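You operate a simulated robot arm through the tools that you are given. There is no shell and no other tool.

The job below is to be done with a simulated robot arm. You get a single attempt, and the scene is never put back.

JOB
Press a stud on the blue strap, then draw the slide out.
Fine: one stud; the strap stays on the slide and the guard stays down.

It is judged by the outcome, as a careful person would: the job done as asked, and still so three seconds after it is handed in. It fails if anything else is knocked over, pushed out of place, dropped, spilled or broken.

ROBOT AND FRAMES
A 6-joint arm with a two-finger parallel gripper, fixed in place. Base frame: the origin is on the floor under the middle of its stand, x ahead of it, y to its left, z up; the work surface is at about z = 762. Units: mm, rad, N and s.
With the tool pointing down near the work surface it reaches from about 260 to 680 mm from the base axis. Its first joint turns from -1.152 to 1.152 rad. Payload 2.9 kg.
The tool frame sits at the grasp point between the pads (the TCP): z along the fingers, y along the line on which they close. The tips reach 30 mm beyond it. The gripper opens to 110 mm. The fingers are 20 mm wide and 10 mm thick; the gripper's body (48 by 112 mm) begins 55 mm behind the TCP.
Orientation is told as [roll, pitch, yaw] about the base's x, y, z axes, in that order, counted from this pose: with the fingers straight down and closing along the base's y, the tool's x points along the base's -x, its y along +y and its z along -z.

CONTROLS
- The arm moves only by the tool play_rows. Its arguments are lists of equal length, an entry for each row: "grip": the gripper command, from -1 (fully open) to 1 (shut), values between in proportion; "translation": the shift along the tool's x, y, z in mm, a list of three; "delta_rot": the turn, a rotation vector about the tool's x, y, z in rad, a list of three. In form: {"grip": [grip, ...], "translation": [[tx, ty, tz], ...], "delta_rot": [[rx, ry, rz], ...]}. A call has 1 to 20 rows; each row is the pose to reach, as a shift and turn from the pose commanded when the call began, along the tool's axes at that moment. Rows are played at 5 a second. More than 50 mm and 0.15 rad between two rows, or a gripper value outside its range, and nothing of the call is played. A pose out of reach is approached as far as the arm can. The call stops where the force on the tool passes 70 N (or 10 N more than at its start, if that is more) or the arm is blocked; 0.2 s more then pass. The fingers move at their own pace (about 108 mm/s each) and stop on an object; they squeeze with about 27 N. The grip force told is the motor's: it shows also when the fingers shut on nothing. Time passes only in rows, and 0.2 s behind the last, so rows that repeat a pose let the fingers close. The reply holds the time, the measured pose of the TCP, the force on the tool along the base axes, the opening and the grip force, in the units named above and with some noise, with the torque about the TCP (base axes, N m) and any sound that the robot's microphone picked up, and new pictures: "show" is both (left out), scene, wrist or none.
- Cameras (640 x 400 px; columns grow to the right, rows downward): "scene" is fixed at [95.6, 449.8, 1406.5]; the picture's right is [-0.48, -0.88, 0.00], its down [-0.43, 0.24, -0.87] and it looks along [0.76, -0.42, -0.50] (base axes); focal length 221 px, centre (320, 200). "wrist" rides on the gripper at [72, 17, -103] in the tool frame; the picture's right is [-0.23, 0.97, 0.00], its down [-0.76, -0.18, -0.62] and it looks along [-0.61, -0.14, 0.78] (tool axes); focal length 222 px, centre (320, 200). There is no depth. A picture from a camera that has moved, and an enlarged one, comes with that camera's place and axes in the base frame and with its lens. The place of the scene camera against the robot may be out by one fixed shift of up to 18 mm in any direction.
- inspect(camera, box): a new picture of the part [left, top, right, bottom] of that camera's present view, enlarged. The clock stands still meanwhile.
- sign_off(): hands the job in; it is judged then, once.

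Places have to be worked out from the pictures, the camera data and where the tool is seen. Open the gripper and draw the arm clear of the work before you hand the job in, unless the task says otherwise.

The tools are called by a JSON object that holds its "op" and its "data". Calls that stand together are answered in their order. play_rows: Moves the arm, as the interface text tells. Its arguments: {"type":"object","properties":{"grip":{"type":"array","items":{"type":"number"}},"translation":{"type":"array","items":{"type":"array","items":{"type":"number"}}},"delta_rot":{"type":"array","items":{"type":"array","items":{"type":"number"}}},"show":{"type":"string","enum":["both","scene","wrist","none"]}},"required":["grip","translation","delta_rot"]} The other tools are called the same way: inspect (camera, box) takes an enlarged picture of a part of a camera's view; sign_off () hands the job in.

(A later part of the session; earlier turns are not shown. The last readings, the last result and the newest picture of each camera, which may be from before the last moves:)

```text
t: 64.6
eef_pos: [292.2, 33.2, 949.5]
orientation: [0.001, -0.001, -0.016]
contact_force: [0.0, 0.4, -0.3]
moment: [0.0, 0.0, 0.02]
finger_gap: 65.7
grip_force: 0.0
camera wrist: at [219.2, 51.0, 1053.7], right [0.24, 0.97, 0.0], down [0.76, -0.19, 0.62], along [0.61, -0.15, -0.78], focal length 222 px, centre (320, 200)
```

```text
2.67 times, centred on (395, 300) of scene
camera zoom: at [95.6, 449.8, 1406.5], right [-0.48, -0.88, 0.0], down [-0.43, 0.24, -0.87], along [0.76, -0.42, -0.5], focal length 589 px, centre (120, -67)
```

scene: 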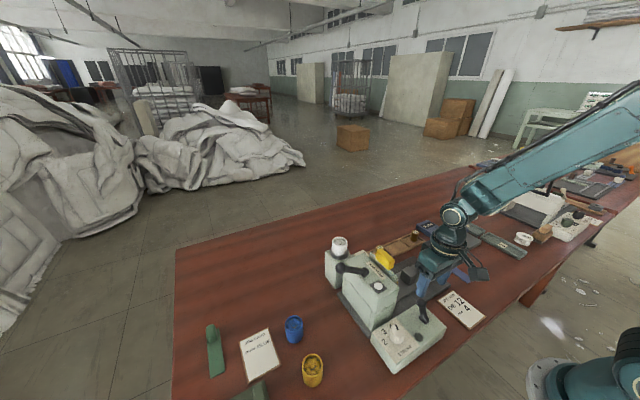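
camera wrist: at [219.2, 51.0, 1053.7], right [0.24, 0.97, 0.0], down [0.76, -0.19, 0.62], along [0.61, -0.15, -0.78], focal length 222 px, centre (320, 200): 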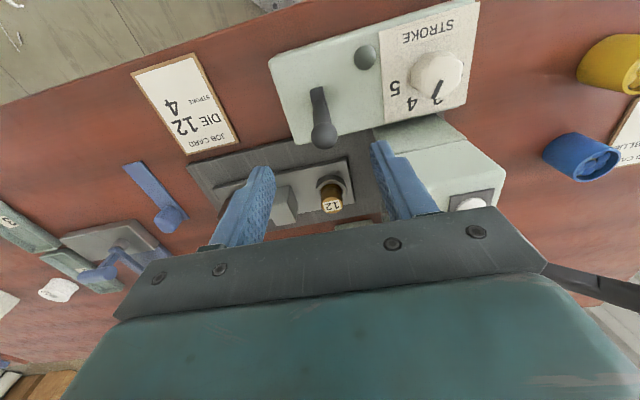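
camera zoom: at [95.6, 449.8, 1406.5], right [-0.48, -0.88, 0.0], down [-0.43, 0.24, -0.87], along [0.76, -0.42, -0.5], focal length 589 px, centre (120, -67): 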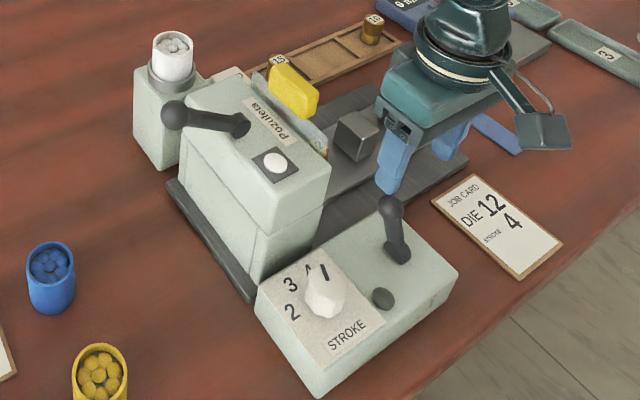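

Lever is back and the mark is within a few degrees of "4". Next is the cup swap: blue cup rim at about (440, 349.5, 813), OD ≈48 mm; white cup near (541, 138, 932). I go up and over to look down at the white cup.

{"op": "play_rows", "data": {"grip": [-0.2, -0.2, -0.2, -0.2, -0.2, -0.2, -0.2, -0.2, -0.2, -0.2, -0.2], "translation": [[0, 0, -45], [-5, 2, -90], [-35, 14, -110], [-70, 28, -110], [-105, 42, -110], [-140, 58, -110], [-175, 73, -110], [-210, 88, -110], [-240, 101, -110], [-249, 105, -110], [-249, 105, -110]], "delta_rot": [[0, 0, 0], [0, 0, 0], [0, 0, 0], [0, 0, 0], [0, 0, 0], [0, 0, 0], [0, 0, 0], [0, 0, 0], [0, 0, -0.016], [0, 0, -0.016], [0, 0, -0.016]], "show": "wrist"}}

{"op": "inspect", "data": {"camera": "wrist", "box": [220, 40, 440, 200]}}

```text
t: 67.0
eef_pos: [543.4, 135.9, 1059.7]
orientation: [0.001, -0.002, -0.001]
contact_force: [0.8, -0.1, 0.1]
moment: [0.0, -0.03, 0.0]
finger_gap: 65.9
grip_force: 0.1
camera wrist: at [469.7, 152.5, 1163.7], right [0.23, 0.97, 0.0], down [0.76, -0.18, 0.62], along [0.61, -0.14, -0.78], focal length 222 px, centre (320, 200)
```

wrist: 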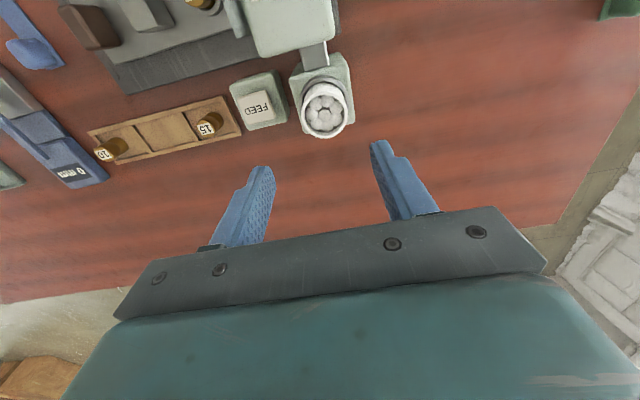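

```text
2.50 times, centred on (330, 120) of wrist
camera zoom: at [469.7, 152.5, 1163.7], right [0.23, 0.97, 0.0], down [0.76, -0.18, 0.62], along [0.61, -0.14, -0.78], focal length 555 px, centre (295, 400)
```

zoom: 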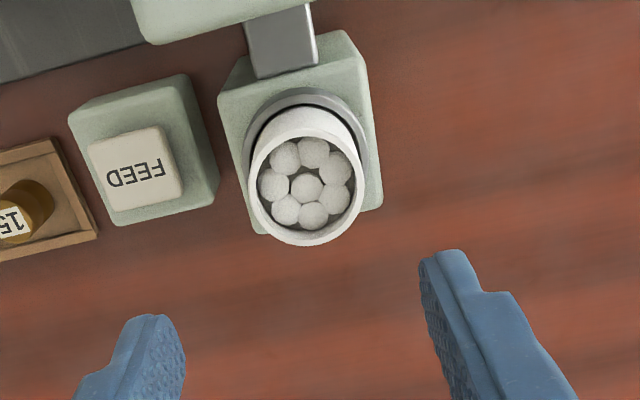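

The white cup's axis is at about (543, 141), rim z≈934, with the ring's top at z≈895. I align over it and descend so that the fingertips stay just above the ring, then close.

{"op": "play_rows", "data": {"grip": [-0.4, -0.4, -0.4, -0.4, -0.4, -0.4, -0.4], "translation": [[0, 5, 0], [0, 5, 30], [0, 5, 60], [0, 5, 90], [0, 5, 115], [0, 5, 129], [0, 5, 129]], "delta_rot": [[0, 0, 0], [0, 0, 0], [0, 0, 0], [0, 0, 0], [0, 0, 0], [0, 0, 0], [0, 0, 0]], "show": "wrist"}}

{"op": "inspect", "data": {"camera": "wrist", "box": [220, 80, 440, 240]}}

```text
t: 68.6
eef_pos: [542.9, 140.8, 932.2]
orientation: [0.001, -0.001, -0.002]
contact_force: [-0.3, -0.1, 0.0]
moment: [-0.01, 0.04, -0.02]
finger_gap: 76.8
grip_force: 0.0
camera wrist: at [469.8, 156.6, 1036.0], right [0.23, 0.97, 0.0], down [0.76, -0.18, 0.62], along [0.61, -0.14, -0.78], focal length 222 px, centre (320, 200)
```

wrist: 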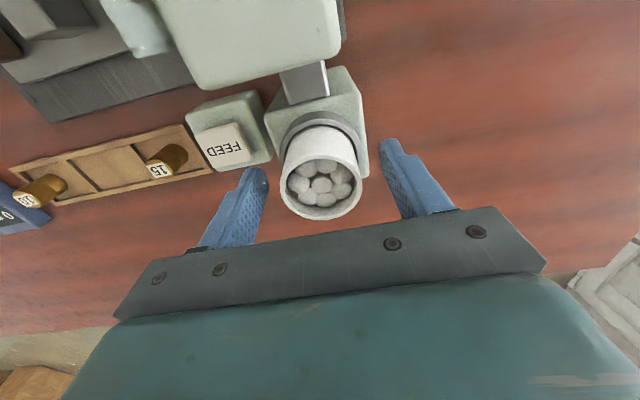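

```text
2.50 times, centred on (330, 160) of wrist
camera zoom: at [469.8, 156.6, 1036.0], right [0.23, 0.97, 0.0], down [0.76, -0.18, 0.62], along [0.61, -0.14, -0.78], focal length 555 px, centre (295, 300)
```

zoom: 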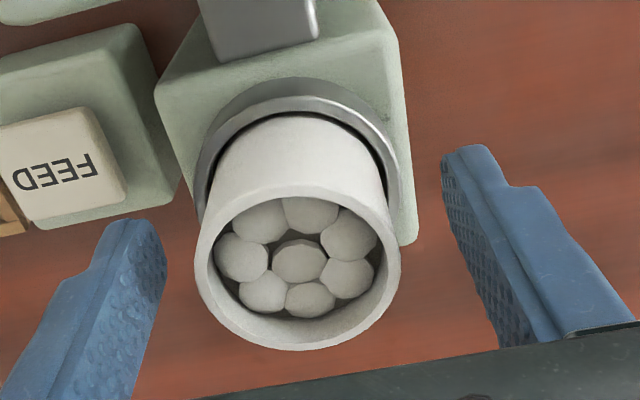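

Well centred. I close on the cup and lift it straight up slowly.

{"op": "play_rows", "data": {"grip": [0, 1, 1, 1, 1, 1, 1, 1, 1], "translation": [[1, 0, 1], [1, 0, 1], [1, 0, 1], [1, 0, -4], [1, 0, -10], [1, 0, -18], [1, 0, -30], [1, 0, -45], [1, 0, -45]], "delta_rot": [[0, 0, 0], [0, 0, 0], [0, 0, 0], [0, 0, 0], [0, 0, 0], [0, 0, 0], [0, 0, 0], [0, 0, 0], [0, 0, 0]]}}

{"op": "inspect", "data": {"camera": "wrist", "box": [220, 40, 440, 200]}}

```text
t: 70.6
eef_pos: [544.1, 141.4, 976.5]
orientation: [0.0, -0.002, -0.002]
contact_force: [-0.1, 0.3, -1.4]
moment: [0.04, -0.01, 0.0]
finger_gap: 46.9
grip_force: 26.5
camera wrist: at [469.0, 158.1, 1081.0], right [0.23, 0.97, 0.0], down [0.76, -0.18, 0.62], along [0.61, -0.14, -0.78], focal length 222 px, centre (320, 200)
```

scene: 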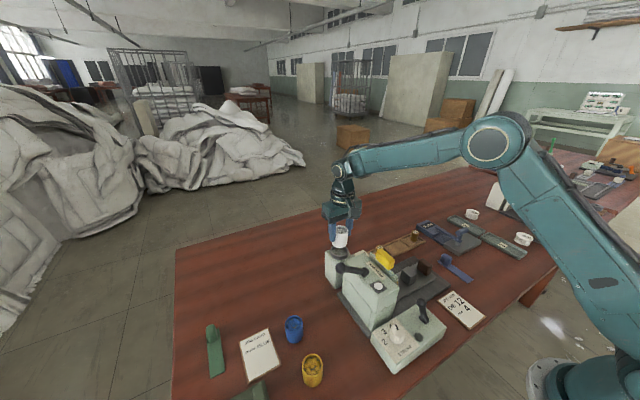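
wrist: 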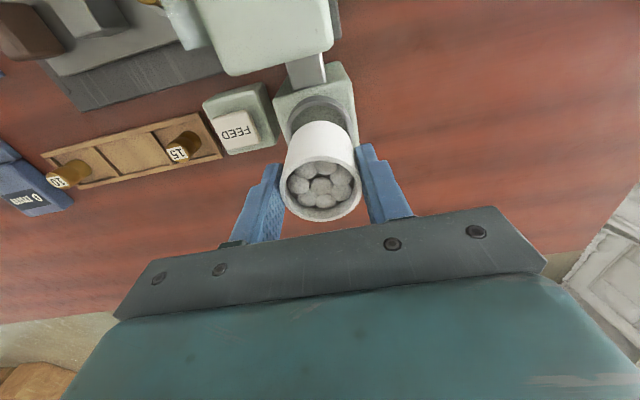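

```text
2.50 times, centred on (330, 120) of wrist
camera zoom: at [469.0, 158.1, 1081.0], right [0.23, 0.97, 0.0], down [0.76, -0.18, 0.62], along [0.61, -0.14, -0.78], focal length 555 px, centre (295, 400)
```

zoom: 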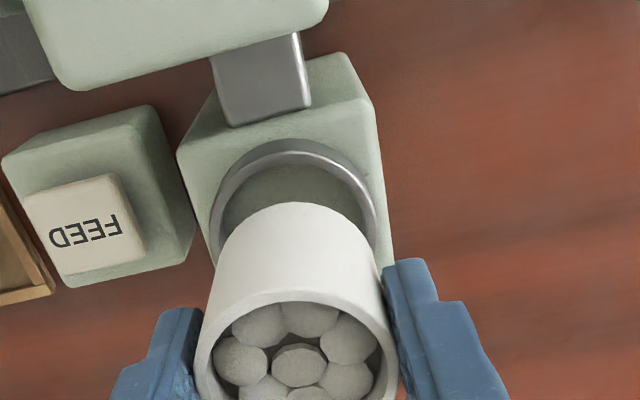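

The white cup is held (46.9 mm) and clear of its ring. I carry it to free table at about (545, 290) and lower it close to the surface.

{"op": "play_rows", "data": {"grip": [1, 1, 1, 1, 1, 1, 1, 1, 1, 1], "translation": [[0, 35, 0], [0, 75, 0], [0, 115, 0], [0, 149, 0], [0, 149, 45], [0, 149, 90], [0, 149, 130], [0, 149, 155], [0, 149, 162], [0, 149, 162]], "delta_rot": [[0, 0, 0], [0, 0, 0], [0, 0, 0], [0, 0, 0], [0, 0, 0], [0, 0, 0], [0, 0, 0], [0, 0, 0], [0, 0, 0], [0, 0, 0]]}}

```text
t: 72.8
eef_pos: [542.8, 289.0, 814.0]
orientation: [0.0, -0.002, -0.003]
contact_force: [0.2, 0.6, -1.3]
moment: [0.03, 0.02, -0.01]
finger_gap: 47.0
grip_force: 26.8
camera wrist: at [469.8, 305.8, 918.0], right [0.23, 0.97, 0.0], down [0.76, -0.18, 0.62], along [0.61, -0.14, -0.78], focal length 222 px, centre (320, 200)
```

scene: 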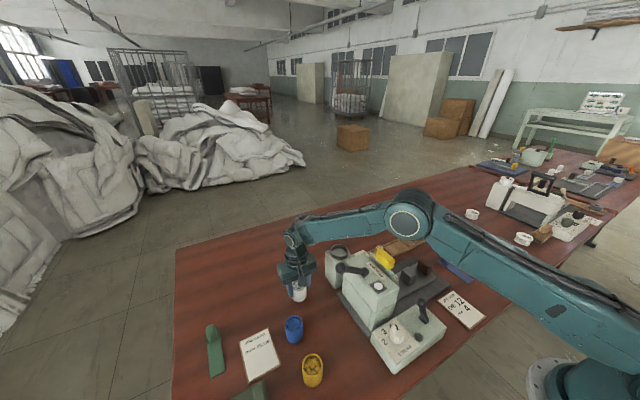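
wrist: 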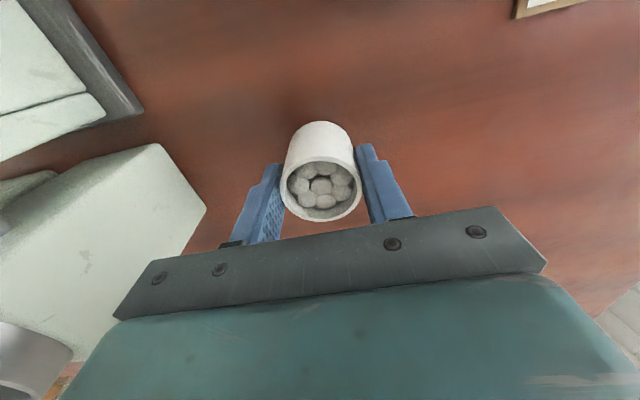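

Just above the table with only the cup's weight on the tool. I lower in small steps until the table takes it.

{"op": "play_rows", "data": {"grip": [1, 1, 1, 1], "translation": [[0, 0, 1], [0, 0, 2], [0, 0, 3], [0, 0, 4]], "delta_rot": [[0, 0, 0], [0, 0, 0], [0, 0, 0], [0, 0, 0]], "show": "none"}}

```text
t: 73.8
eef_pos: [544.6, 289.0, 812.3]
orientation: [0.0, -0.002, -0.002]
contact_force: [-2.3, -1.6, 9.6]
moment: [-0.18, 0.17, 0.0]
finger_gap: 47.1
grip_force: 27.3
```

The cup rests on the table (contact +10 N). I open the fingers and rise.

{"op": "play_rows", "data": {"grip": [0.5, -0.3, -0.3, -0.3, -0.3, -0.3, -0.3], "translation": [[0, 0, -1], [0, 0, -1], [0, 0, -1], [0, 0, -40], [0, 0, -80], [0, 0, -120], [0, 0, -120]], "delta_rot": [[0, 0, 0], [0, 0, 0], [0, 0, 0], [0, 0, 0], [0, 0, 0], [0, 0, 0], [0, 0, 0]], "show": "wrist"}}

```text
t: 75.4
eef_pos: [541.5, 290.2, 931.0]
orientation: [-0.001, -0.002, -0.001]
contact_force: [-0.9, 1.0, 0.8]
moment: [-0.01, 0.03, -0.01]
finger_gap: 71.5
grip_force: 0.0
camera wrist: at [467.9, 307.8, 1034.6], right [0.23, 0.97, 0.0], down [0.76, -0.18, 0.62], along [0.61, -0.14, -0.78], focal length 222 px, centre (320, 200)
```

wrist: 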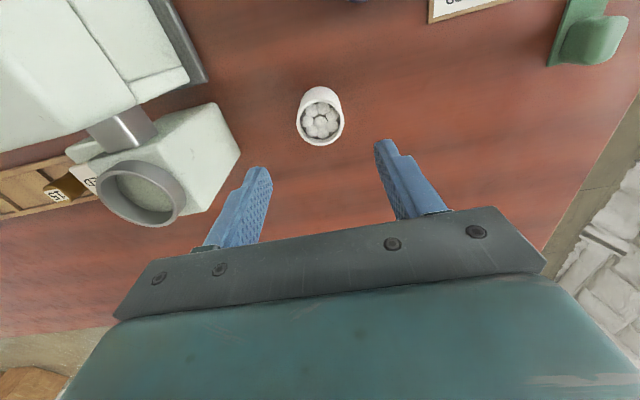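

The white cup stands upright on the table. Now over to the blue cup near (440, 349.5), first at a safe height for a check.

{"op": "play_rows", "data": {"grip": [-0.4, -0.4, -0.4, -0.4, -0.4, -0.4], "translation": [[30, 15, 0], [60, 35, 0], [90, 52, 0], [102, 59, 0], [102, 59, 40], [102, 59, 40]], "delta_rot": [[0, 0, 0], [0, 0, 0], [0, 0, 0], [0, 0, 0], [0, 0, 0], [0, 0, 0]], "show": "wrist"}}

{"op": "inspect", "data": {"camera": "wrist", "box": [220, 40, 440, 200]}}

```text
t: 76.8
eef_pos: [442.4, 348.5, 892.2]
orientation: [-0.001, -0.001, -0.002]
contact_force: [0.5, 0.0, 0.2]
moment: [0.0, 0.0, -0.01]
finger_gap: 77.3
grip_force: 0.1
camera wrist: at [368.1, 365.4, 995.1], right [0.23, 0.97, 0.0], down [0.76, -0.18, 0.62], along [0.61, -0.14, -0.78], focal length 222 px, centre (320, 200)
```

wrist: 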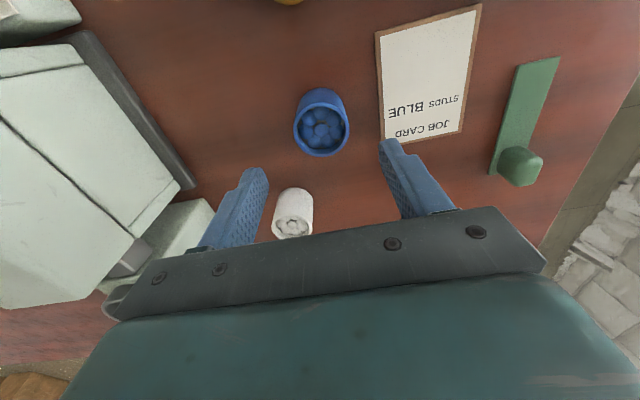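

```text
2.50 times, centred on (330, 120) of wrist
camera zoom: at [368.1, 365.4, 995.1], right [0.23, 0.97, 0.0], down [0.76, -0.18, 0.62], along [0.61, -0.14, -0.78], focal length 555 px, centre (295, 400)
```

zoom: 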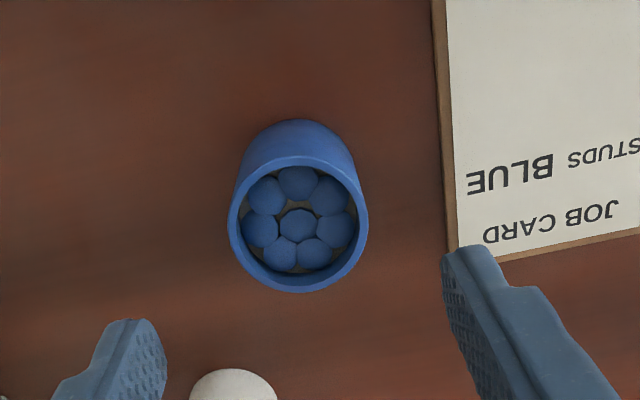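

Blue cup's rim centre is about (437.5, 350.5). I correct by a few mm, descend to grip height and close.

{"op": "play_rows", "data": {"grip": [-0.4, -0.4, -0.4, -0.4, -0.4, 0.2, 1, 1, 1], "translation": [[4.5, 1, 0], [4.5, 1, 30], [4.5, 1, 60], [4.5, 1, 78], [4.5, 1, 78], [4.5, 1, 78], [4.5, 1, 78], [4.5, 1, 78], [4.5, 1, 78]], "delta_rot": [[0, 0, 0], [0, 0, 0], [0, 0, 0], [0, 0, 0], [0, 0, 0], [0, 0, 0], [0, 0, 0], [0, 0, 0], [0, 0, 0]], "show": "wrist"}}

{"op": "inspect", "data": {"camera": "wrist", "box": [220, 80, 440, 240]}}

```text
t: 78.8
eef_pos: [437.7, 349.9, 811.2]
orientation: [-0.001, 0.0, -0.002]
contact_force: [0.0, 0.1, 0.9]
moment: [0.02, 0.01, -0.01]
finger_gap: 47.1
grip_force: 27.4
camera wrist: at [363.6, 367.0, 915.5], right [0.23, 0.97, 0.0], down [0.76, -0.18, 0.62], along [0.61, -0.14, -0.78], focal length 222 px, centre (320, 200)
```

wrist: 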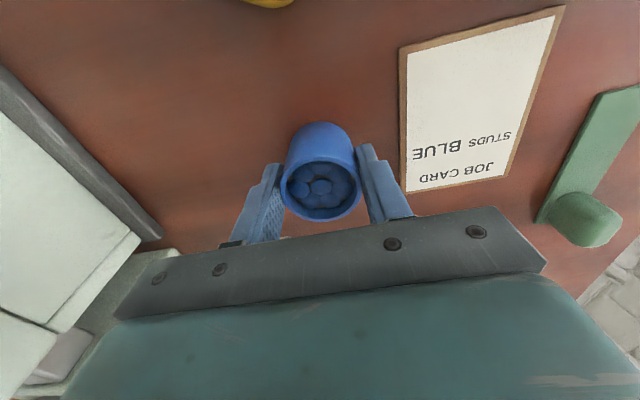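

```text
2.50 times, centred on (330, 160) of wrist
camera zoom: at [363.6, 367.0, 915.5], right [0.23, 0.97, 0.0], down [0.76, -0.18, 0.62], along [0.61, -0.14, -0.78], focal length 555 px, centre (295, 300)
```

zoom: 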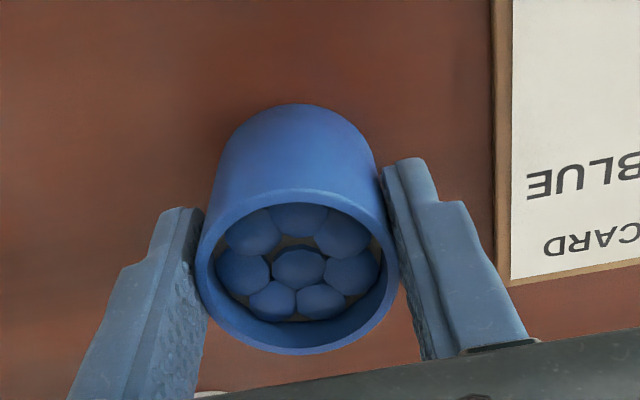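

The blue cup is held (47.1 mm) in the same way as the white one was. I lift it and carry it around via +x to above the empty ring.

{"op": "play_rows", "data": {"grip": [1, 1, 1, 1, 1, 1, 1, 1, 1, 1, 1, 1, 1, 1, 1], "translation": [[0, 0, -15], [0, 0, -50], [0, 0, -95], [0, 0, -140], [0, 0, -175], [-35, 0, -185], [-70, 0, -185], [-104.5, 0, -185], [-104.5, -40, -185], [-104.5, -80, -185], [-104.5, -120, -185], [-104.5, -160, -185], [-104.5, -190, -180], [-104.5, -209, -175], [-104.5, -209, -175]], "delta_rot": [[0, 0, 0], [0, 0, 0], [0, 0, 0], [0, 0, 0], [0, 0, 0], [0, 0, 0], [0, 0, 0], [0, 0, 0], [0, 0, 0], [0, 0, 0], [0, 0, 0], [0, 0, 0], [0, 0, 0], [0, 0, 0], [0, 0, 0]]}}

{"op": "inspect", "data": {"camera": "wrist", "box": [220, 40, 440, 200]}}

```text
t: 82.0
eef_pos: [540.4, 139.3, 988.0]
orientation: [-0.001, -0.002, -0.002]
contact_force: [0.1, 0.8, -0.6]
moment: [0.0, -0.02, 0.01]
finger_gap: 47.1
grip_force: 26.7
camera wrist: at [466.4, 157.3, 1091.0], right [0.23, 0.97, 0.0], down [0.76, -0.18, 0.62], along [0.61, -0.14, -0.78], focal length 222 px, centre (320, 200)
```

scene: 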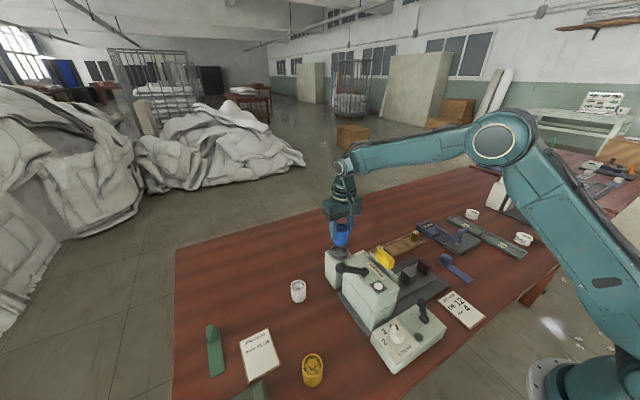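
wrist: 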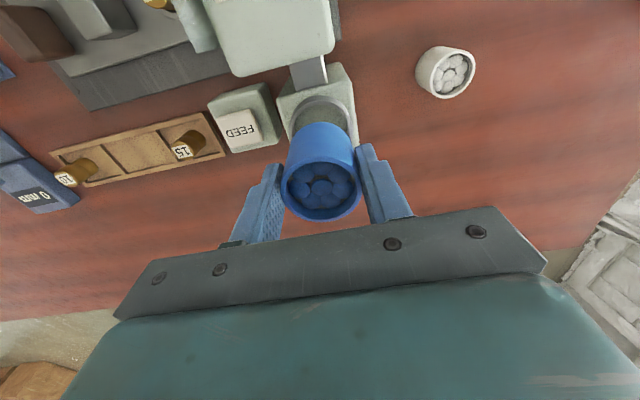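

```text
2.50 times, centred on (330, 120) of wrist
camera zoom: at [466.4, 157.3, 1091.0], right [0.23, 0.97, 0.0], down [0.76, -0.18, 0.62], along [0.61, -0.14, -0.78], focal length 555 px, centre (295, 400)
```

zoom: 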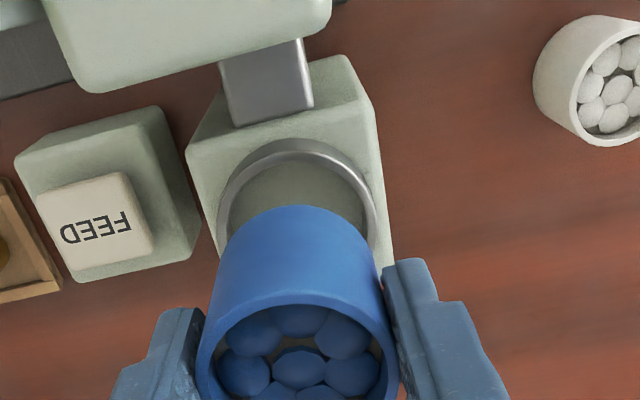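

Before lowering I check how noisy the pose reading is by holding still.

{"op": "play_rows", "data": {"grip": [1], "translation": [[0, 0, 0]], "delta_rot": [[0, 0, 0]], "show": "none"}}

{"op": "play_rows", "data": {"grip": [1], "translation": [[0, 0, 0]], "delta_rot": [[0, 0, 0]], "show": "none"}}

{"op": "play_rows", "data": {"grip": [1], "translation": [[0, 0, 0]], "delta_rot": [[0, 0, 0]], "show": "wrist"}}

```text
t: 82.4
eef_pos: [539.9, 141.0, 987.0]
orientation: [-0.001, -0.001, -0.002]
contact_force: [-0.6, 0.5, -1.0]
moment: [0.02, 0.03, -0.02]
finger_gap: 46.9
grip_force: 26.6
```

```text
t: 82.8
eef_pos: [540.3, 140.7, 988.1]
orientation: [0.0, -0.001, -0.004]
contact_force: [0.0, -0.2, -0.2]
moment: [-0.04, 0.01, -0.02]
finger_gap: 46.9
grip_force: 27.4
```

```text
t: 83.2
eef_pos: [538.9, 141.6, 987.4]
orientation: [0.0, -0.002, -0.001]
contact_force: [-0.3, 0.4, -1.3]
moment: [-0.01, 0.01, 0.0]
finger_gap: 47.0
grip_force: 27.2
camera wrist: at [466.4, 157.7, 1090.9], right [0.23, 0.97, 0.0], down [0.76, -0.18, 0.62], along [0.61, -0.14, -0.78], focal length 222 px, centre (320, 200)
```

wrist: 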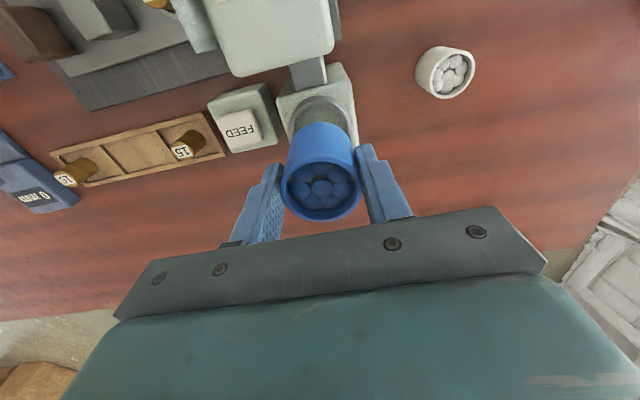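

Averaging readings and comparing with the white-cup lift picture, I need about +2.5 mm in x and +0.8 mm in y to match the ring. I shift and lower to just above the ring, then look.

{"op": "play_rows", "data": {"grip": [1, 1, 1, 1, 1], "translation": [[-2.5, 0.8, 0], [-2.5, 0.8, 15], [-2.5, 0.8, 30], [-2.5, 0.8, 38], [-2.5, 0.8, 38]], "delta_rot": [[0, 0, 0], [0, 0, 0], [0, 0, 0], [0, 0, 0], [0, 0, 0]], "show": "wrist"}}

{"op": "inspect", "data": {"camera": "wrist", "box": [220, 80, 440, 240]}}

```text
t: 84.4
eef_pos: [543.5, 141.8, 950.3]
orientation: [0.0, -0.001, -0.002]
contact_force: [0.9, 0.1, -1.2]
moment: [0.01, 0.01, 0.0]
finger_gap: 47.1
grip_force: 27.5
camera wrist: at [469.8, 159.4, 1053.2], right [0.23, 0.97, 0.0], down [0.76, -0.18, 0.62], along [0.61, -0.14, -0.78], focal length 222 px, centre (320, 200)
```

wrist: 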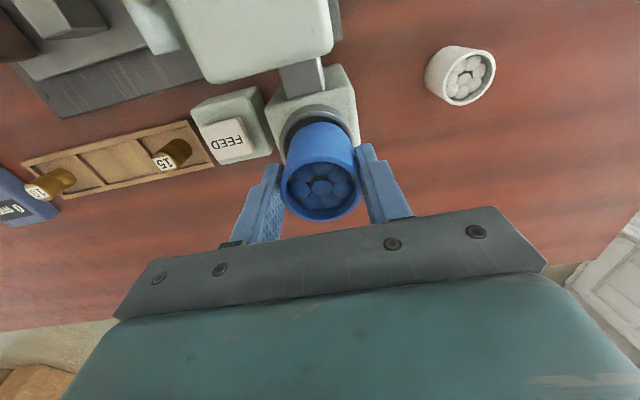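

```text
2.50 times, centred on (330, 160) of wrist
camera zoom: at [469.8, 159.4, 1053.2], right [0.23, 0.97, 0.0], down [0.76, -0.18, 0.62], along [0.61, -0.14, -0.78], focal length 555 px, centre (295, 300)
```

zoom: 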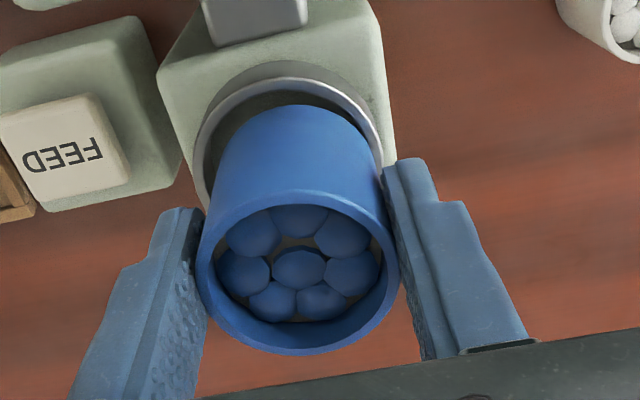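

The cup sits about 1 mm too far in +y relative to the ring. I correct slightly and lower in 2 mm steps, watching the force.

{"op": "play_rows", "data": {"grip": [1, 1, 1, 1, 1, 1], "translation": [[0.6, -1.2, 0], [0.6, -1.2, 3], [0.6, -1.2, 5], [0.6, -1.2, 7], [0.6, -1.2, 9], [0.6, -1.2, 9]], "delta_rot": [[0, 0, 0], [0, 0, 0], [0, 0, 0], [0, 0, 0], [0, 0, 0], [0, 0, 0]], "show": "none"}}

{"op": "inspect", "data": {"camera": "wrist", "box": [220, 80, 440, 240]}}

```text
t: 85.8
eef_pos: [542.4, 140.7, 941.1]
orientation: [-0.001, 0.0, -0.002]
contact_force: [-1.8, -0.3, -0.4]
moment: [-0.03, 0.11, -0.05]
finger_gap: 47.0
grip_force: 27.5
```

```text
2.50 times, centred on (330, 160) of wrist
camera zoom: at [470.0, 157.7, 1044.2], right [0.23, 0.97, 0.0], down [0.76, -0.18, 0.62], along [0.61, -0.14, -0.78], focal length 555 px, centre (295, 300)
```

zoom: 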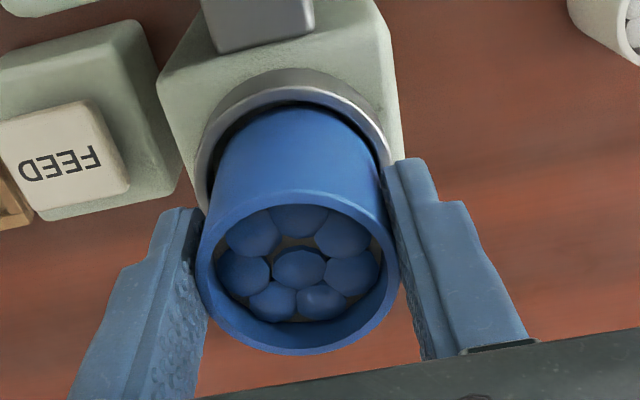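

The cup is entering the ring with hardly any force. I keep lowering until it seats.

{"op": "play_rows", "data": {"grip": [1, 1, 1, 1, 1], "translation": [[0.4, 0, 2], [0.4, 0, 4], [0.4, 0, 6], [0.4, 0, 8], [0.4, 0, 8]], "delta_rot": [[0, 0, 0], [0, 0, 0], [0, 0, 0], [0, 0, 0], [0, 0, 0]], "show": "none"}}

{"op": "inspect", "data": {"camera": "wrist", "box": [220, 80, 440, 240]}}

```text
t: 87.0
eef_pos: [542.1, 140.4, 932.7]
orientation: [0.001, -0.002, -0.002]
contact_force: [0.0, 0.7, -1.4]
moment: [-0.01, 0.02, 0.03]
finger_gap: 46.9
grip_force: 27.3
```

```text
2.50 times, centred on (330, 160) of wrist
camera zoom: at [469.0, 157.6, 1036.1], right [0.23, 0.97, 0.0], down [0.76, -0.18, 0.62], along [0.61, -0.14, -0.78], focal length 555 px, centre (295, 300)
```

zoom: 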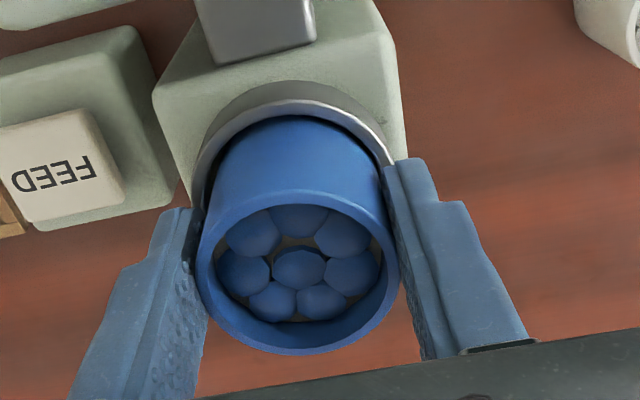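

It's well inside the ring; a few more millimetres until contact.

{"op": "play_rows", "data": {"grip": [1, 1, 1, 1], "translation": [[0, 0, 1], [0, 0, 2], [0, 0, 2.8], [0, 0, 3.5]], "delta_rot": [[0, 0, 0], [0, 0, 0], [0, 0, 0], [0, 0, 0]], "show": "none"}}

```text
t: 88.0
eef_pos: [543.2, 141.5, 930.9]
orientation: [0.003, -0.005, -0.001]
contact_force: [-1.4, 1.8, 15.7]
moment: [0.18, 0.13, -0.02]
finger_gap: 47.0
grip_force: 27.3
```

Seated: +16 N with the tool at z≈931, matching the white cup's seated height. I open, rise and check.

{"op": "play_rows", "data": {"grip": [0.4, -0.4, -0.4, -0.4, -0.4, -0.4, -0.4], "translation": [[0, 0, -1.5], [0, 0, -1.5], [0, 0, -1.5], [0, 0, -30], [0, 0, -70], [0, 0, -110], [0, 0, -110]], "delta_rot": [[0, 0, 0], [0, 0, 0], [0, 0, 0], [0, 0, 0], [0, 0, 0], [0, 0, 0], [0, 0, 0]]}}

{"op": "inspect", "data": {"camera": "wrist", "box": [180, 20, 440, 200]}}

{"op": "inspect", "data": {"camera": "scene", "box": [280, 225, 440, 345]}}

```text
t: 89.6
eef_pos: [542.2, 139.2, 1039.6]
orientation: [0.002, 0.0, -0.002]
contact_force: [-0.5, -0.4, 0.0]
moment: [-0.01, 0.0, -0.05]
finger_gap: 76.9
grip_force: 0.0
camera wrist: at [468.3, 156.2, 1144.3], right [0.23, 0.97, 0.0], down [0.76, -0.18, 0.62], along [0.61, -0.14, -0.78], focal length 222 px, centre (320, 200)
```

scene: 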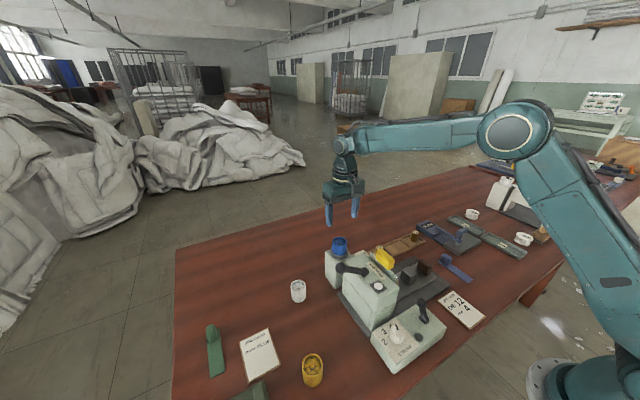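
wrist: 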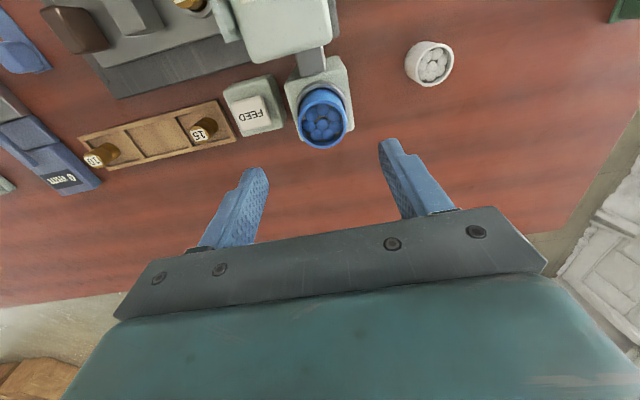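

```text
2.22 times, centred on (310, 110) of wrist
camera zoom: at [468.3, 156.2, 1144.3], right [0.23, 0.97, 0.0], down [0.76, -0.18, 0.62], along [0.61, -0.14, -0.78], focal length 494 px, centre (342, 400)
```

zoom: 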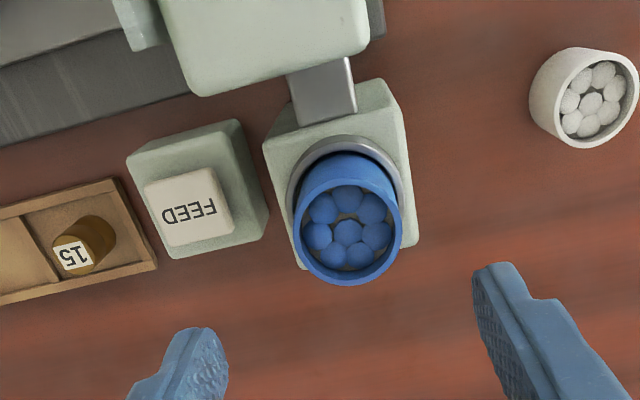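

```text
3.33 times, centred on (360, 285) of scene
camera zoom: at [95.6, 449.8, 1406.5], right [-0.48, -0.88, 0.0], down [-0.43, 0.24, -0.87], along [0.76, -0.42, -0.5], focal length 736 px, centre (187, -83)
```

zoom: 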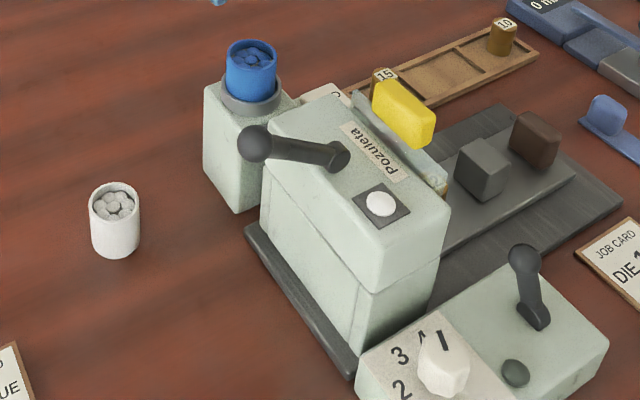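

The blue cup sits properly in the hopper ring and the white cup stands aside. Now I travel to the blue strap for a close look.

{"op": "play_rows", "data": {"grip": [-0.4, -0.4, -0.4, -0.4, -0.4, -0.4, -0.4, -0.4, -0.4, -0.4, -0.4], "translation": [[14, -40, 0], [28, -80, 0], [42, -120, 0], [56, -160, 0], [70, -200, 0], [84, -240, 0], [98, -280, 10], [112, -320, 30], [126, -360, 55], [142, -397, 75], [142, -397, 75]], "delta_rot": [[0, 0, 0], [0, 0, 0], [0, 0, 0], [0, 0, 0], [0, 0, 0], [0, 0, 0], [0, 0, 0], [0, 0, 0], [0, 0, 0], [0, 0, 0], [0, 0, 0]], "show": "wrist"}}

{"op": "inspect", "data": {"camera": "wrist", "box": [220, 20, 480, 200]}}

```text
t: 92.0
eef_pos: [400.3, -259.4, 966.2]
orientation: [0.0, -0.001, -0.002]
contact_force: [0.4, 0.2, 0.9]
moment: [0.0, 0.01, 0.03]
finger_gap: 77.0
grip_force: 0.0
camera wrist: at [326.2, -242.2, 1068.7], right [0.23, 0.97, 0.0], down [0.76, -0.18, 0.62], along [0.61, -0.14, -0.78], focal length 222 px, centre (320, 200)
```

wrist: 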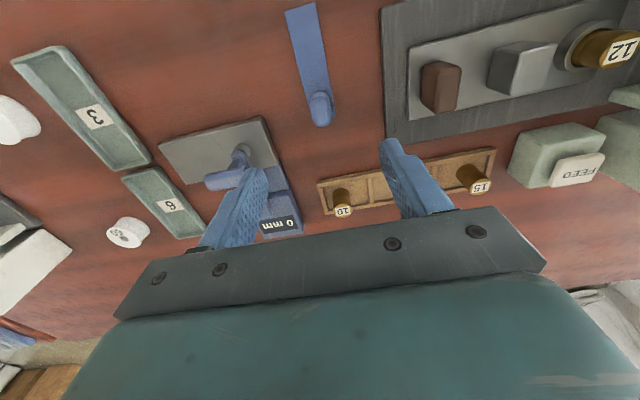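

```text
2.22 times, centred on (350, 110) of wrist
camera zoom: at [326.2, -242.2, 1068.7], right [0.23, 0.97, 0.0], down [0.76, -0.18, 0.62], along [0.61, -0.14, -0.78], focal length 494 px, centre (253, 400)
```

zoom: 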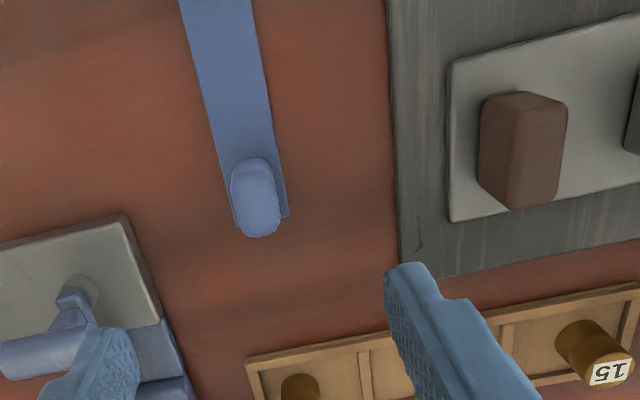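

The strap ends at x≈430 with its tab there (y≈−259). I descend a bit more to measure the tab.

{"op": "play_rows", "data": {"grip": [-0.4, -0.4, -0.4, -0.4], "translation": [[-10, 0, 40], [-15, 0, 80], [-15, 0, 95], [-15, 0, 95]], "delta_rot": [[0, 0, 0], [0, 0, 0], [0, 0, 0], [0, 0, 0]], "show": "wrist"}}

{"op": "inspect", "data": {"camera": "wrist", "box": [240, 40, 400, 160]}}

```text
t: 93.0
eef_pos: [414.0, -257.3, 868.5]
orientation: [0.001, -0.003, -0.001]
contact_force: [0.3, 0.3, -0.9]
moment: [0.02, 0.02, -0.01]
finger_gap: 77.0
grip_force: 0.1
camera wrist: at [341.5, -240.4, 972.5], right [0.23, 0.97, 0.0], down [0.76, -0.18, 0.62], along [0.61, -0.14, -0.78], focal length 222 px, centre (320, 200)
```

wrist: 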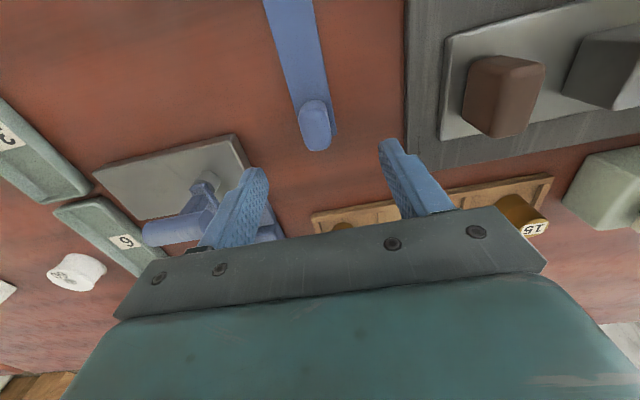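

```text
3.33 times, centred on (320, 100) of wrist
camera zoom: at [341.5, -240.4, 972.5], right [0.23, 0.97, 0.0], down [0.76, -0.18, 0.62], along [0.61, -0.14, -0.78], focal length 740 px, centre (320, 533)
```

zoom: 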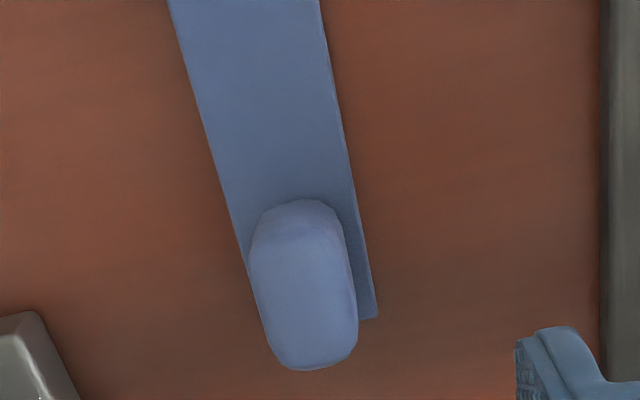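

The tab is about 35 mm long (x 394–428), 24 mm wide (centre y≈−260) and rises to z≈791. I go lower over it, still above it, to confirm alignment.

{"op": "play_rows", "data": {"grip": [-0.2, -0.2, -0.2, -0.2], "translation": [[2.5, -2.5, 15], [2.5, -2.5, 30], [2.5, -2.5, 38], [2.5, -2.5, 38]], "delta_rot": [[0, 0, 0], [0, 0, 0], [0, 0, 0], [0, 0, 0]], "show": "wrist"}}

{"op": "inspect", "data": {"camera": "wrist", "box": [220, 60, 420, 200]}}

```text
t: 94.0
eef_pos: [413.1, -259.6, 831.5]
orientation: [0.0, 0.0, 0.0]
contact_force: [1.1, 0.5, -0.9]
moment: [0.05, -0.02, 0.03]
finger_gap: 65.9
grip_force: 0.1
camera wrist: at [339.7, -242.9, 935.0], right [0.23, 0.97, 0.0], down [0.76, -0.18, 0.62], along [0.61, -0.14, -0.78], focal length 222 px, centre (320, 200)
```

wrist: 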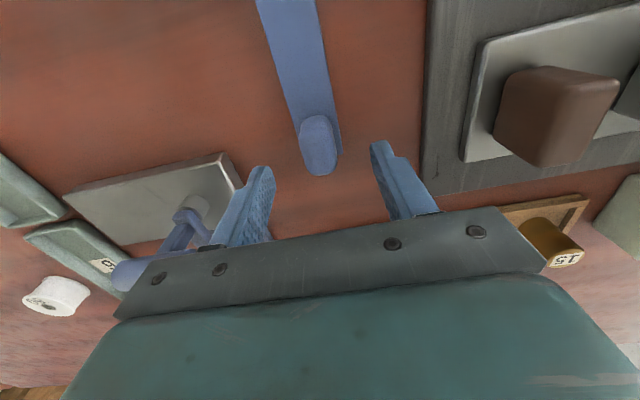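

```text
2.86 times, centred on (320, 130) of wrist
camera zoom: at [339.7, -242.9, 935.0], right [0.23, 0.97, 0.0], down [0.76, -0.18, 0.62], along [0.61, -0.14, -0.78], focal length 635 px, centre (320, 400)
```

zoom: 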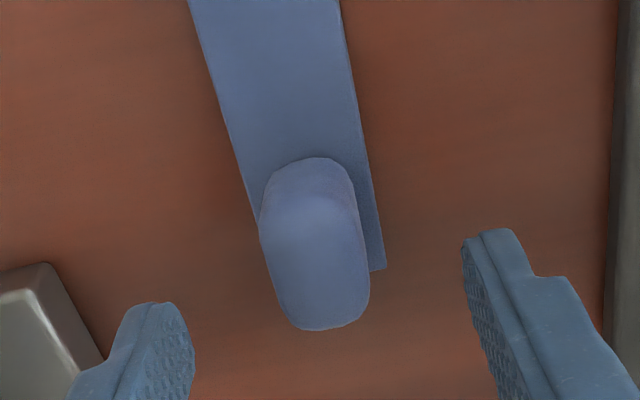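

Aligned with the tab (centre ≈ (411, −260.5)). I descend until the tips are a few mm above the strap and close on the tab.

{"op": "play_rows", "data": {"grip": [-0.2, -0.2, -0.2, 0.4, 1, 1, 1], "translation": [[0.5, -0.5, 15], [0.5, -0.5, 27], [0.5, -0.5, 31.5], [0.5, -0.5, 31.5], [0.5, -0.5, 31.5], [0.5, -0.5, 31.5], [0.5, -0.5, 31.5]], "delta_rot": [[0, 0, 0], [0, 0, 0], [0, 0, 0], [0, 0, 0], [0, 0, 0], [0, 0, 0], [0, 0, 0]], "show": "wrist"}}

```text
t: 95.6
eef_pos: [411.8, -259.5, 799.7]
orientation: [-0.001, -0.001, -0.002]
contact_force: [0.2, -0.1, -0.2]
moment: [-0.01, -0.01, 0.0]
finger_gap: 23.1
grip_force: 27.1
camera wrist: at [338.5, -243.2, 903.4], right [0.23, 0.97, 0.0], down [0.76, -0.18, 0.62], along [0.61, -0.14, -0.78], focal length 222 px, centre (320, 200)
```

wrist: 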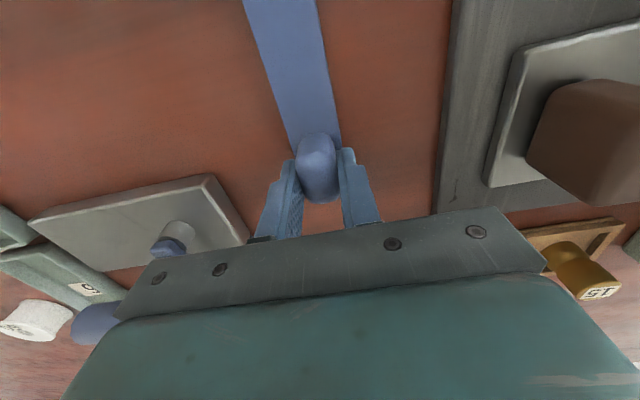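

The tab is gripped (23.1 mm). I lift the strap high, then turn it 90° clockwise so its free end points to +y while moving toward the slide.

{"op": "play_rows", "data": {"grip": [1, 1, 1, 1, 1, 1, 1, 1, 1, 1, 1, 1, 1, 1, 1, 1, 1, 1], "translation": [[0, 0, -15], [0, 0, -50], [0, 0, -90], [0, 0, -130], [0, 0, -155], [0, 5, -160], [0, 15, -160], [0, 25, -160], [0, 35, -160], [0, 45, -160], [0, 55, -160], [0, 65, -160], [0, 75, -160], [0, 85, -160], [0, 95, -160], [0, 105, -160], [0, 110, -160], [0, 110, -160]], "delta_rot": [[0, 0, 0], [0, 0, 0], [0, 0, 0], [0, 0, 0], [0, 0, 0], [0, 0, 0.14], [0, 0, 0.28], [0, 0, 0.42], [0, 0, 0.56], [0, 0, 0.7], [0, 0, 0.84], [0, 0, 0.98], [0, 0, 1.12], [0, 0, 1.26], [0, 0, 1.4], [0, 0, 1.52], [0, 0, 1.569], [0, 0, 1.569]]}}

```text
t: 99.4
eef_pos: [411.7, -149.3, 959.9]
orientation: [0.003, 0.001, -1.573]
contact_force: [0.2, -0.2, -0.3]
moment: [0.02, 0.01, 0.01]
finger_gap: 23.3
grip_force: 27.3
camera wrist: at [428.0, -76.9, 1062.7], right [0.97, -0.23, 0.0], down [-0.18, -0.76, 0.62], along [-0.14, -0.61, -0.78], focal length 222 px, centre (320, 200)
```

scene: 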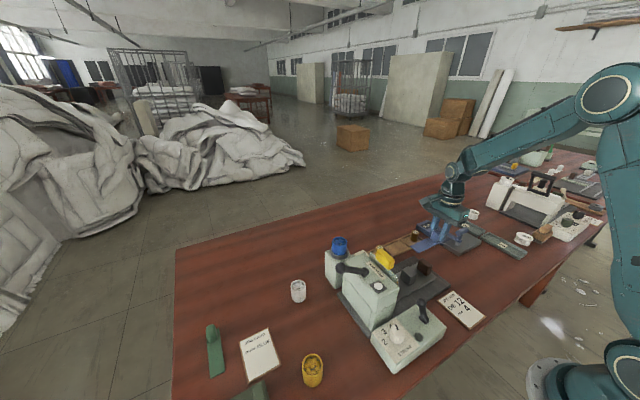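
wrist: 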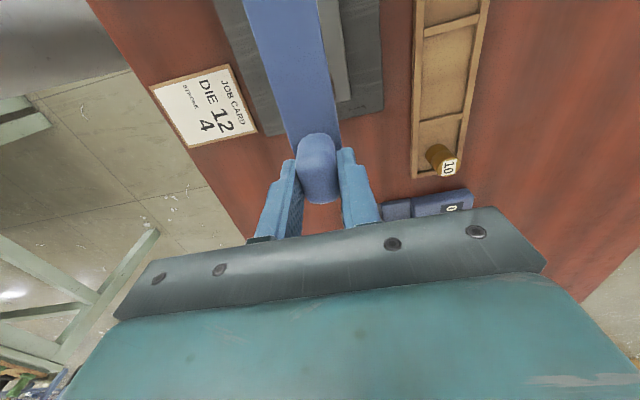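

The strap now points toward the head (+y). I move it over the slide so that its tab comes above the grey block (TCP about (410, −56)), still high.

{"op": "play_rows", "data": {"grip": [1, 1, 1, 1, 1, 1, 1], "translation": [[30, -1, 0], [60, -1, 0], [93, -1, 0], [93, -1, 30], [93, -1, 60], [93, -1, 80], [93, -1, 80]], "delta_rot": [[0, 0, 0], [0, 0, 0], [0, 0, 0], [0, 0, 0], [0, 0, 0], [0, 0, 0], [0, 0, 0]]}}

{"op": "inspect", "data": {"camera": "scene", "box": [340, 215, 500, 335]}}

{"op": "inspect", "data": {"camera": "wrist", "box": [200, 0, 440, 180]}}

```text
t: 101.0
eef_pos: [413.8, -55.6, 879.5]
orientation: [0.002, -0.001, -1.572]
contact_force: [0.8, 0.7, -0.8]
moment: [-0.01, 0.01, 0.01]
finger_gap: 23.3
grip_force: 27.0
camera wrist: at [428.9, 16.0, 983.6], right [0.97, -0.23, 0.0], down [-0.18, -0.76, 0.62], along [-0.14, -0.61, -0.78], focal length 222 px, centre (320, 200)
```

scene: 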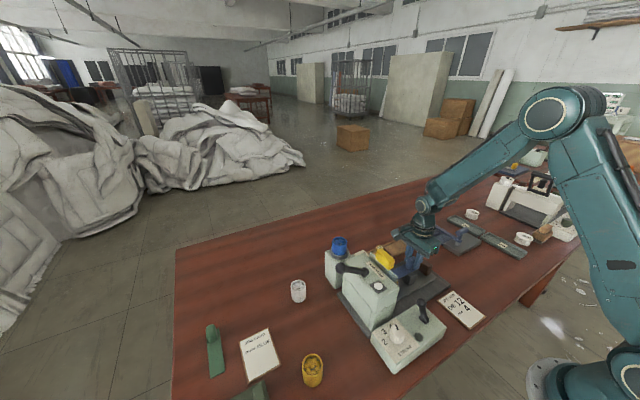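
wrist: 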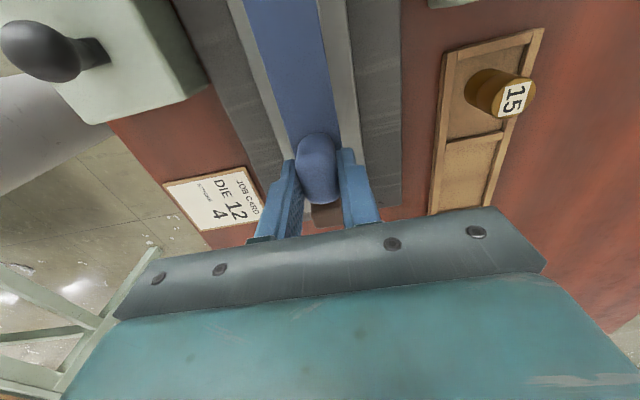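

```text
3.33 times, centred on (420, 275) of scene
camera zoom: at [95.6, 449.8, 1406.5], right [-0.48, -0.88, 0.0], down [-0.43, 0.24, -0.87], along [0.76, -0.42, -0.5], focal length 736 px, centre (-13, -50)
```

zoom: 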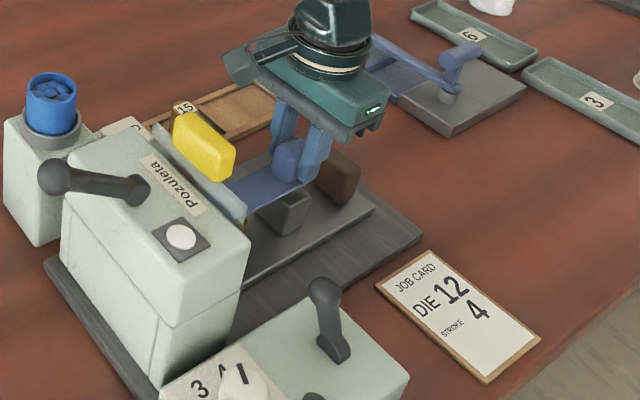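

```text
2.22 times, centred on (320, 90) of wrist
camera zoom: at [428.9, 16.0, 983.6], right [0.97, -0.23, 0.0], down [-0.18, -0.76, 0.62], along [-0.14, -0.61, -0.78], focal length 494 px, centre (320, 444)
```

zoom: 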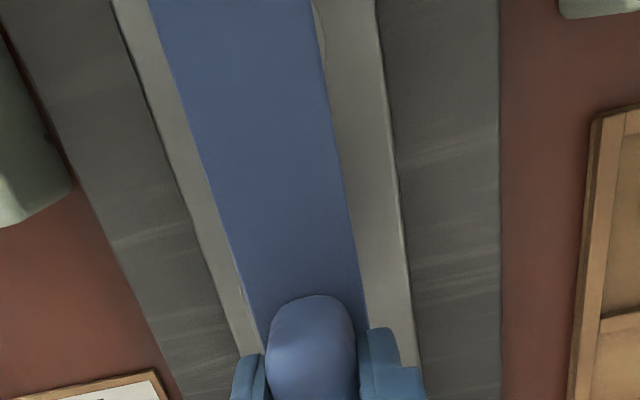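

The strap is lined up along the slide, about 2 mm too far in +x. I correct that and lower in small steps until it touches the block and die.

{"op": "play_rows", "data": {"grip": [1, 1, 1, 1, 1, 1], "translation": [[0, -2, 6], [0, -2, 12], [0, -2, 16], [0, -2, 18], [0, -2, 20], [0, -2, 20]], "delta_rot": [[0, 0, 0], [0, 0, 0], [0, 0, 0], [0, 0, 0], [0, 0, 0], [0, 0, 0]], "show": "none"}}

{"op": "play_rows", "data": {"grip": [1, 1, 1], "translation": [[0, 0, 0.8], [0, 0, 1.6], [0, 0, 2.2]], "delta_rot": [[0, 0, 0], [0, 0, 0], [0, 0, 0]], "show": "none"}}

{"op": "inspect", "data": {"camera": "scene", "box": [340, 215, 500, 335]}}

```text
t: 102.4
eef_pos: [411.5, -56.4, 860.4]
orientation: [0.004, -0.003, -1.573]
contact_force: [-3.6, -2.9, 35.2]
moment: [-0.08, 0.18, -0.02]
finger_gap: 23.1
grip_force: 26.7
```

```text
t: 103.2
eef_pos: [411.4, -56.3, 859.6]
orientation: [0.007, -0.001, -1.569]
contact_force: [-2.6, 3.3, 46.9]
moment: [0.08, 0.28, 0.01]
finger_gap: 23.0
grip_force: 26.7
```

```text
3.33 times, centred on (420, 275) of scene
camera zoom: at [94.9, 450.0, 1406.5], right [-0.48, -0.88, 0.0], down [-0.43, 0.24, -0.87], along [0.76, -0.42, -0.49], focal length 736 px, centre (-13, -50)
```

zoom: 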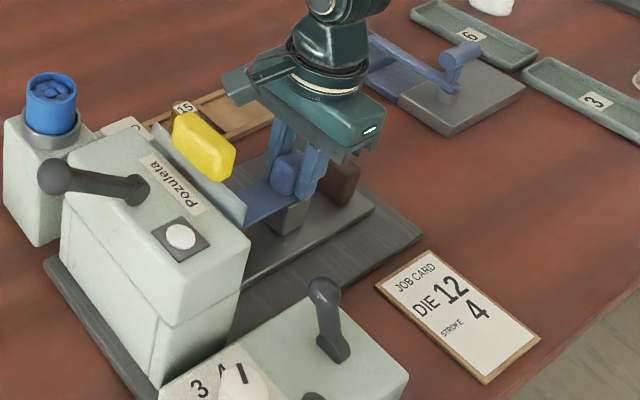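

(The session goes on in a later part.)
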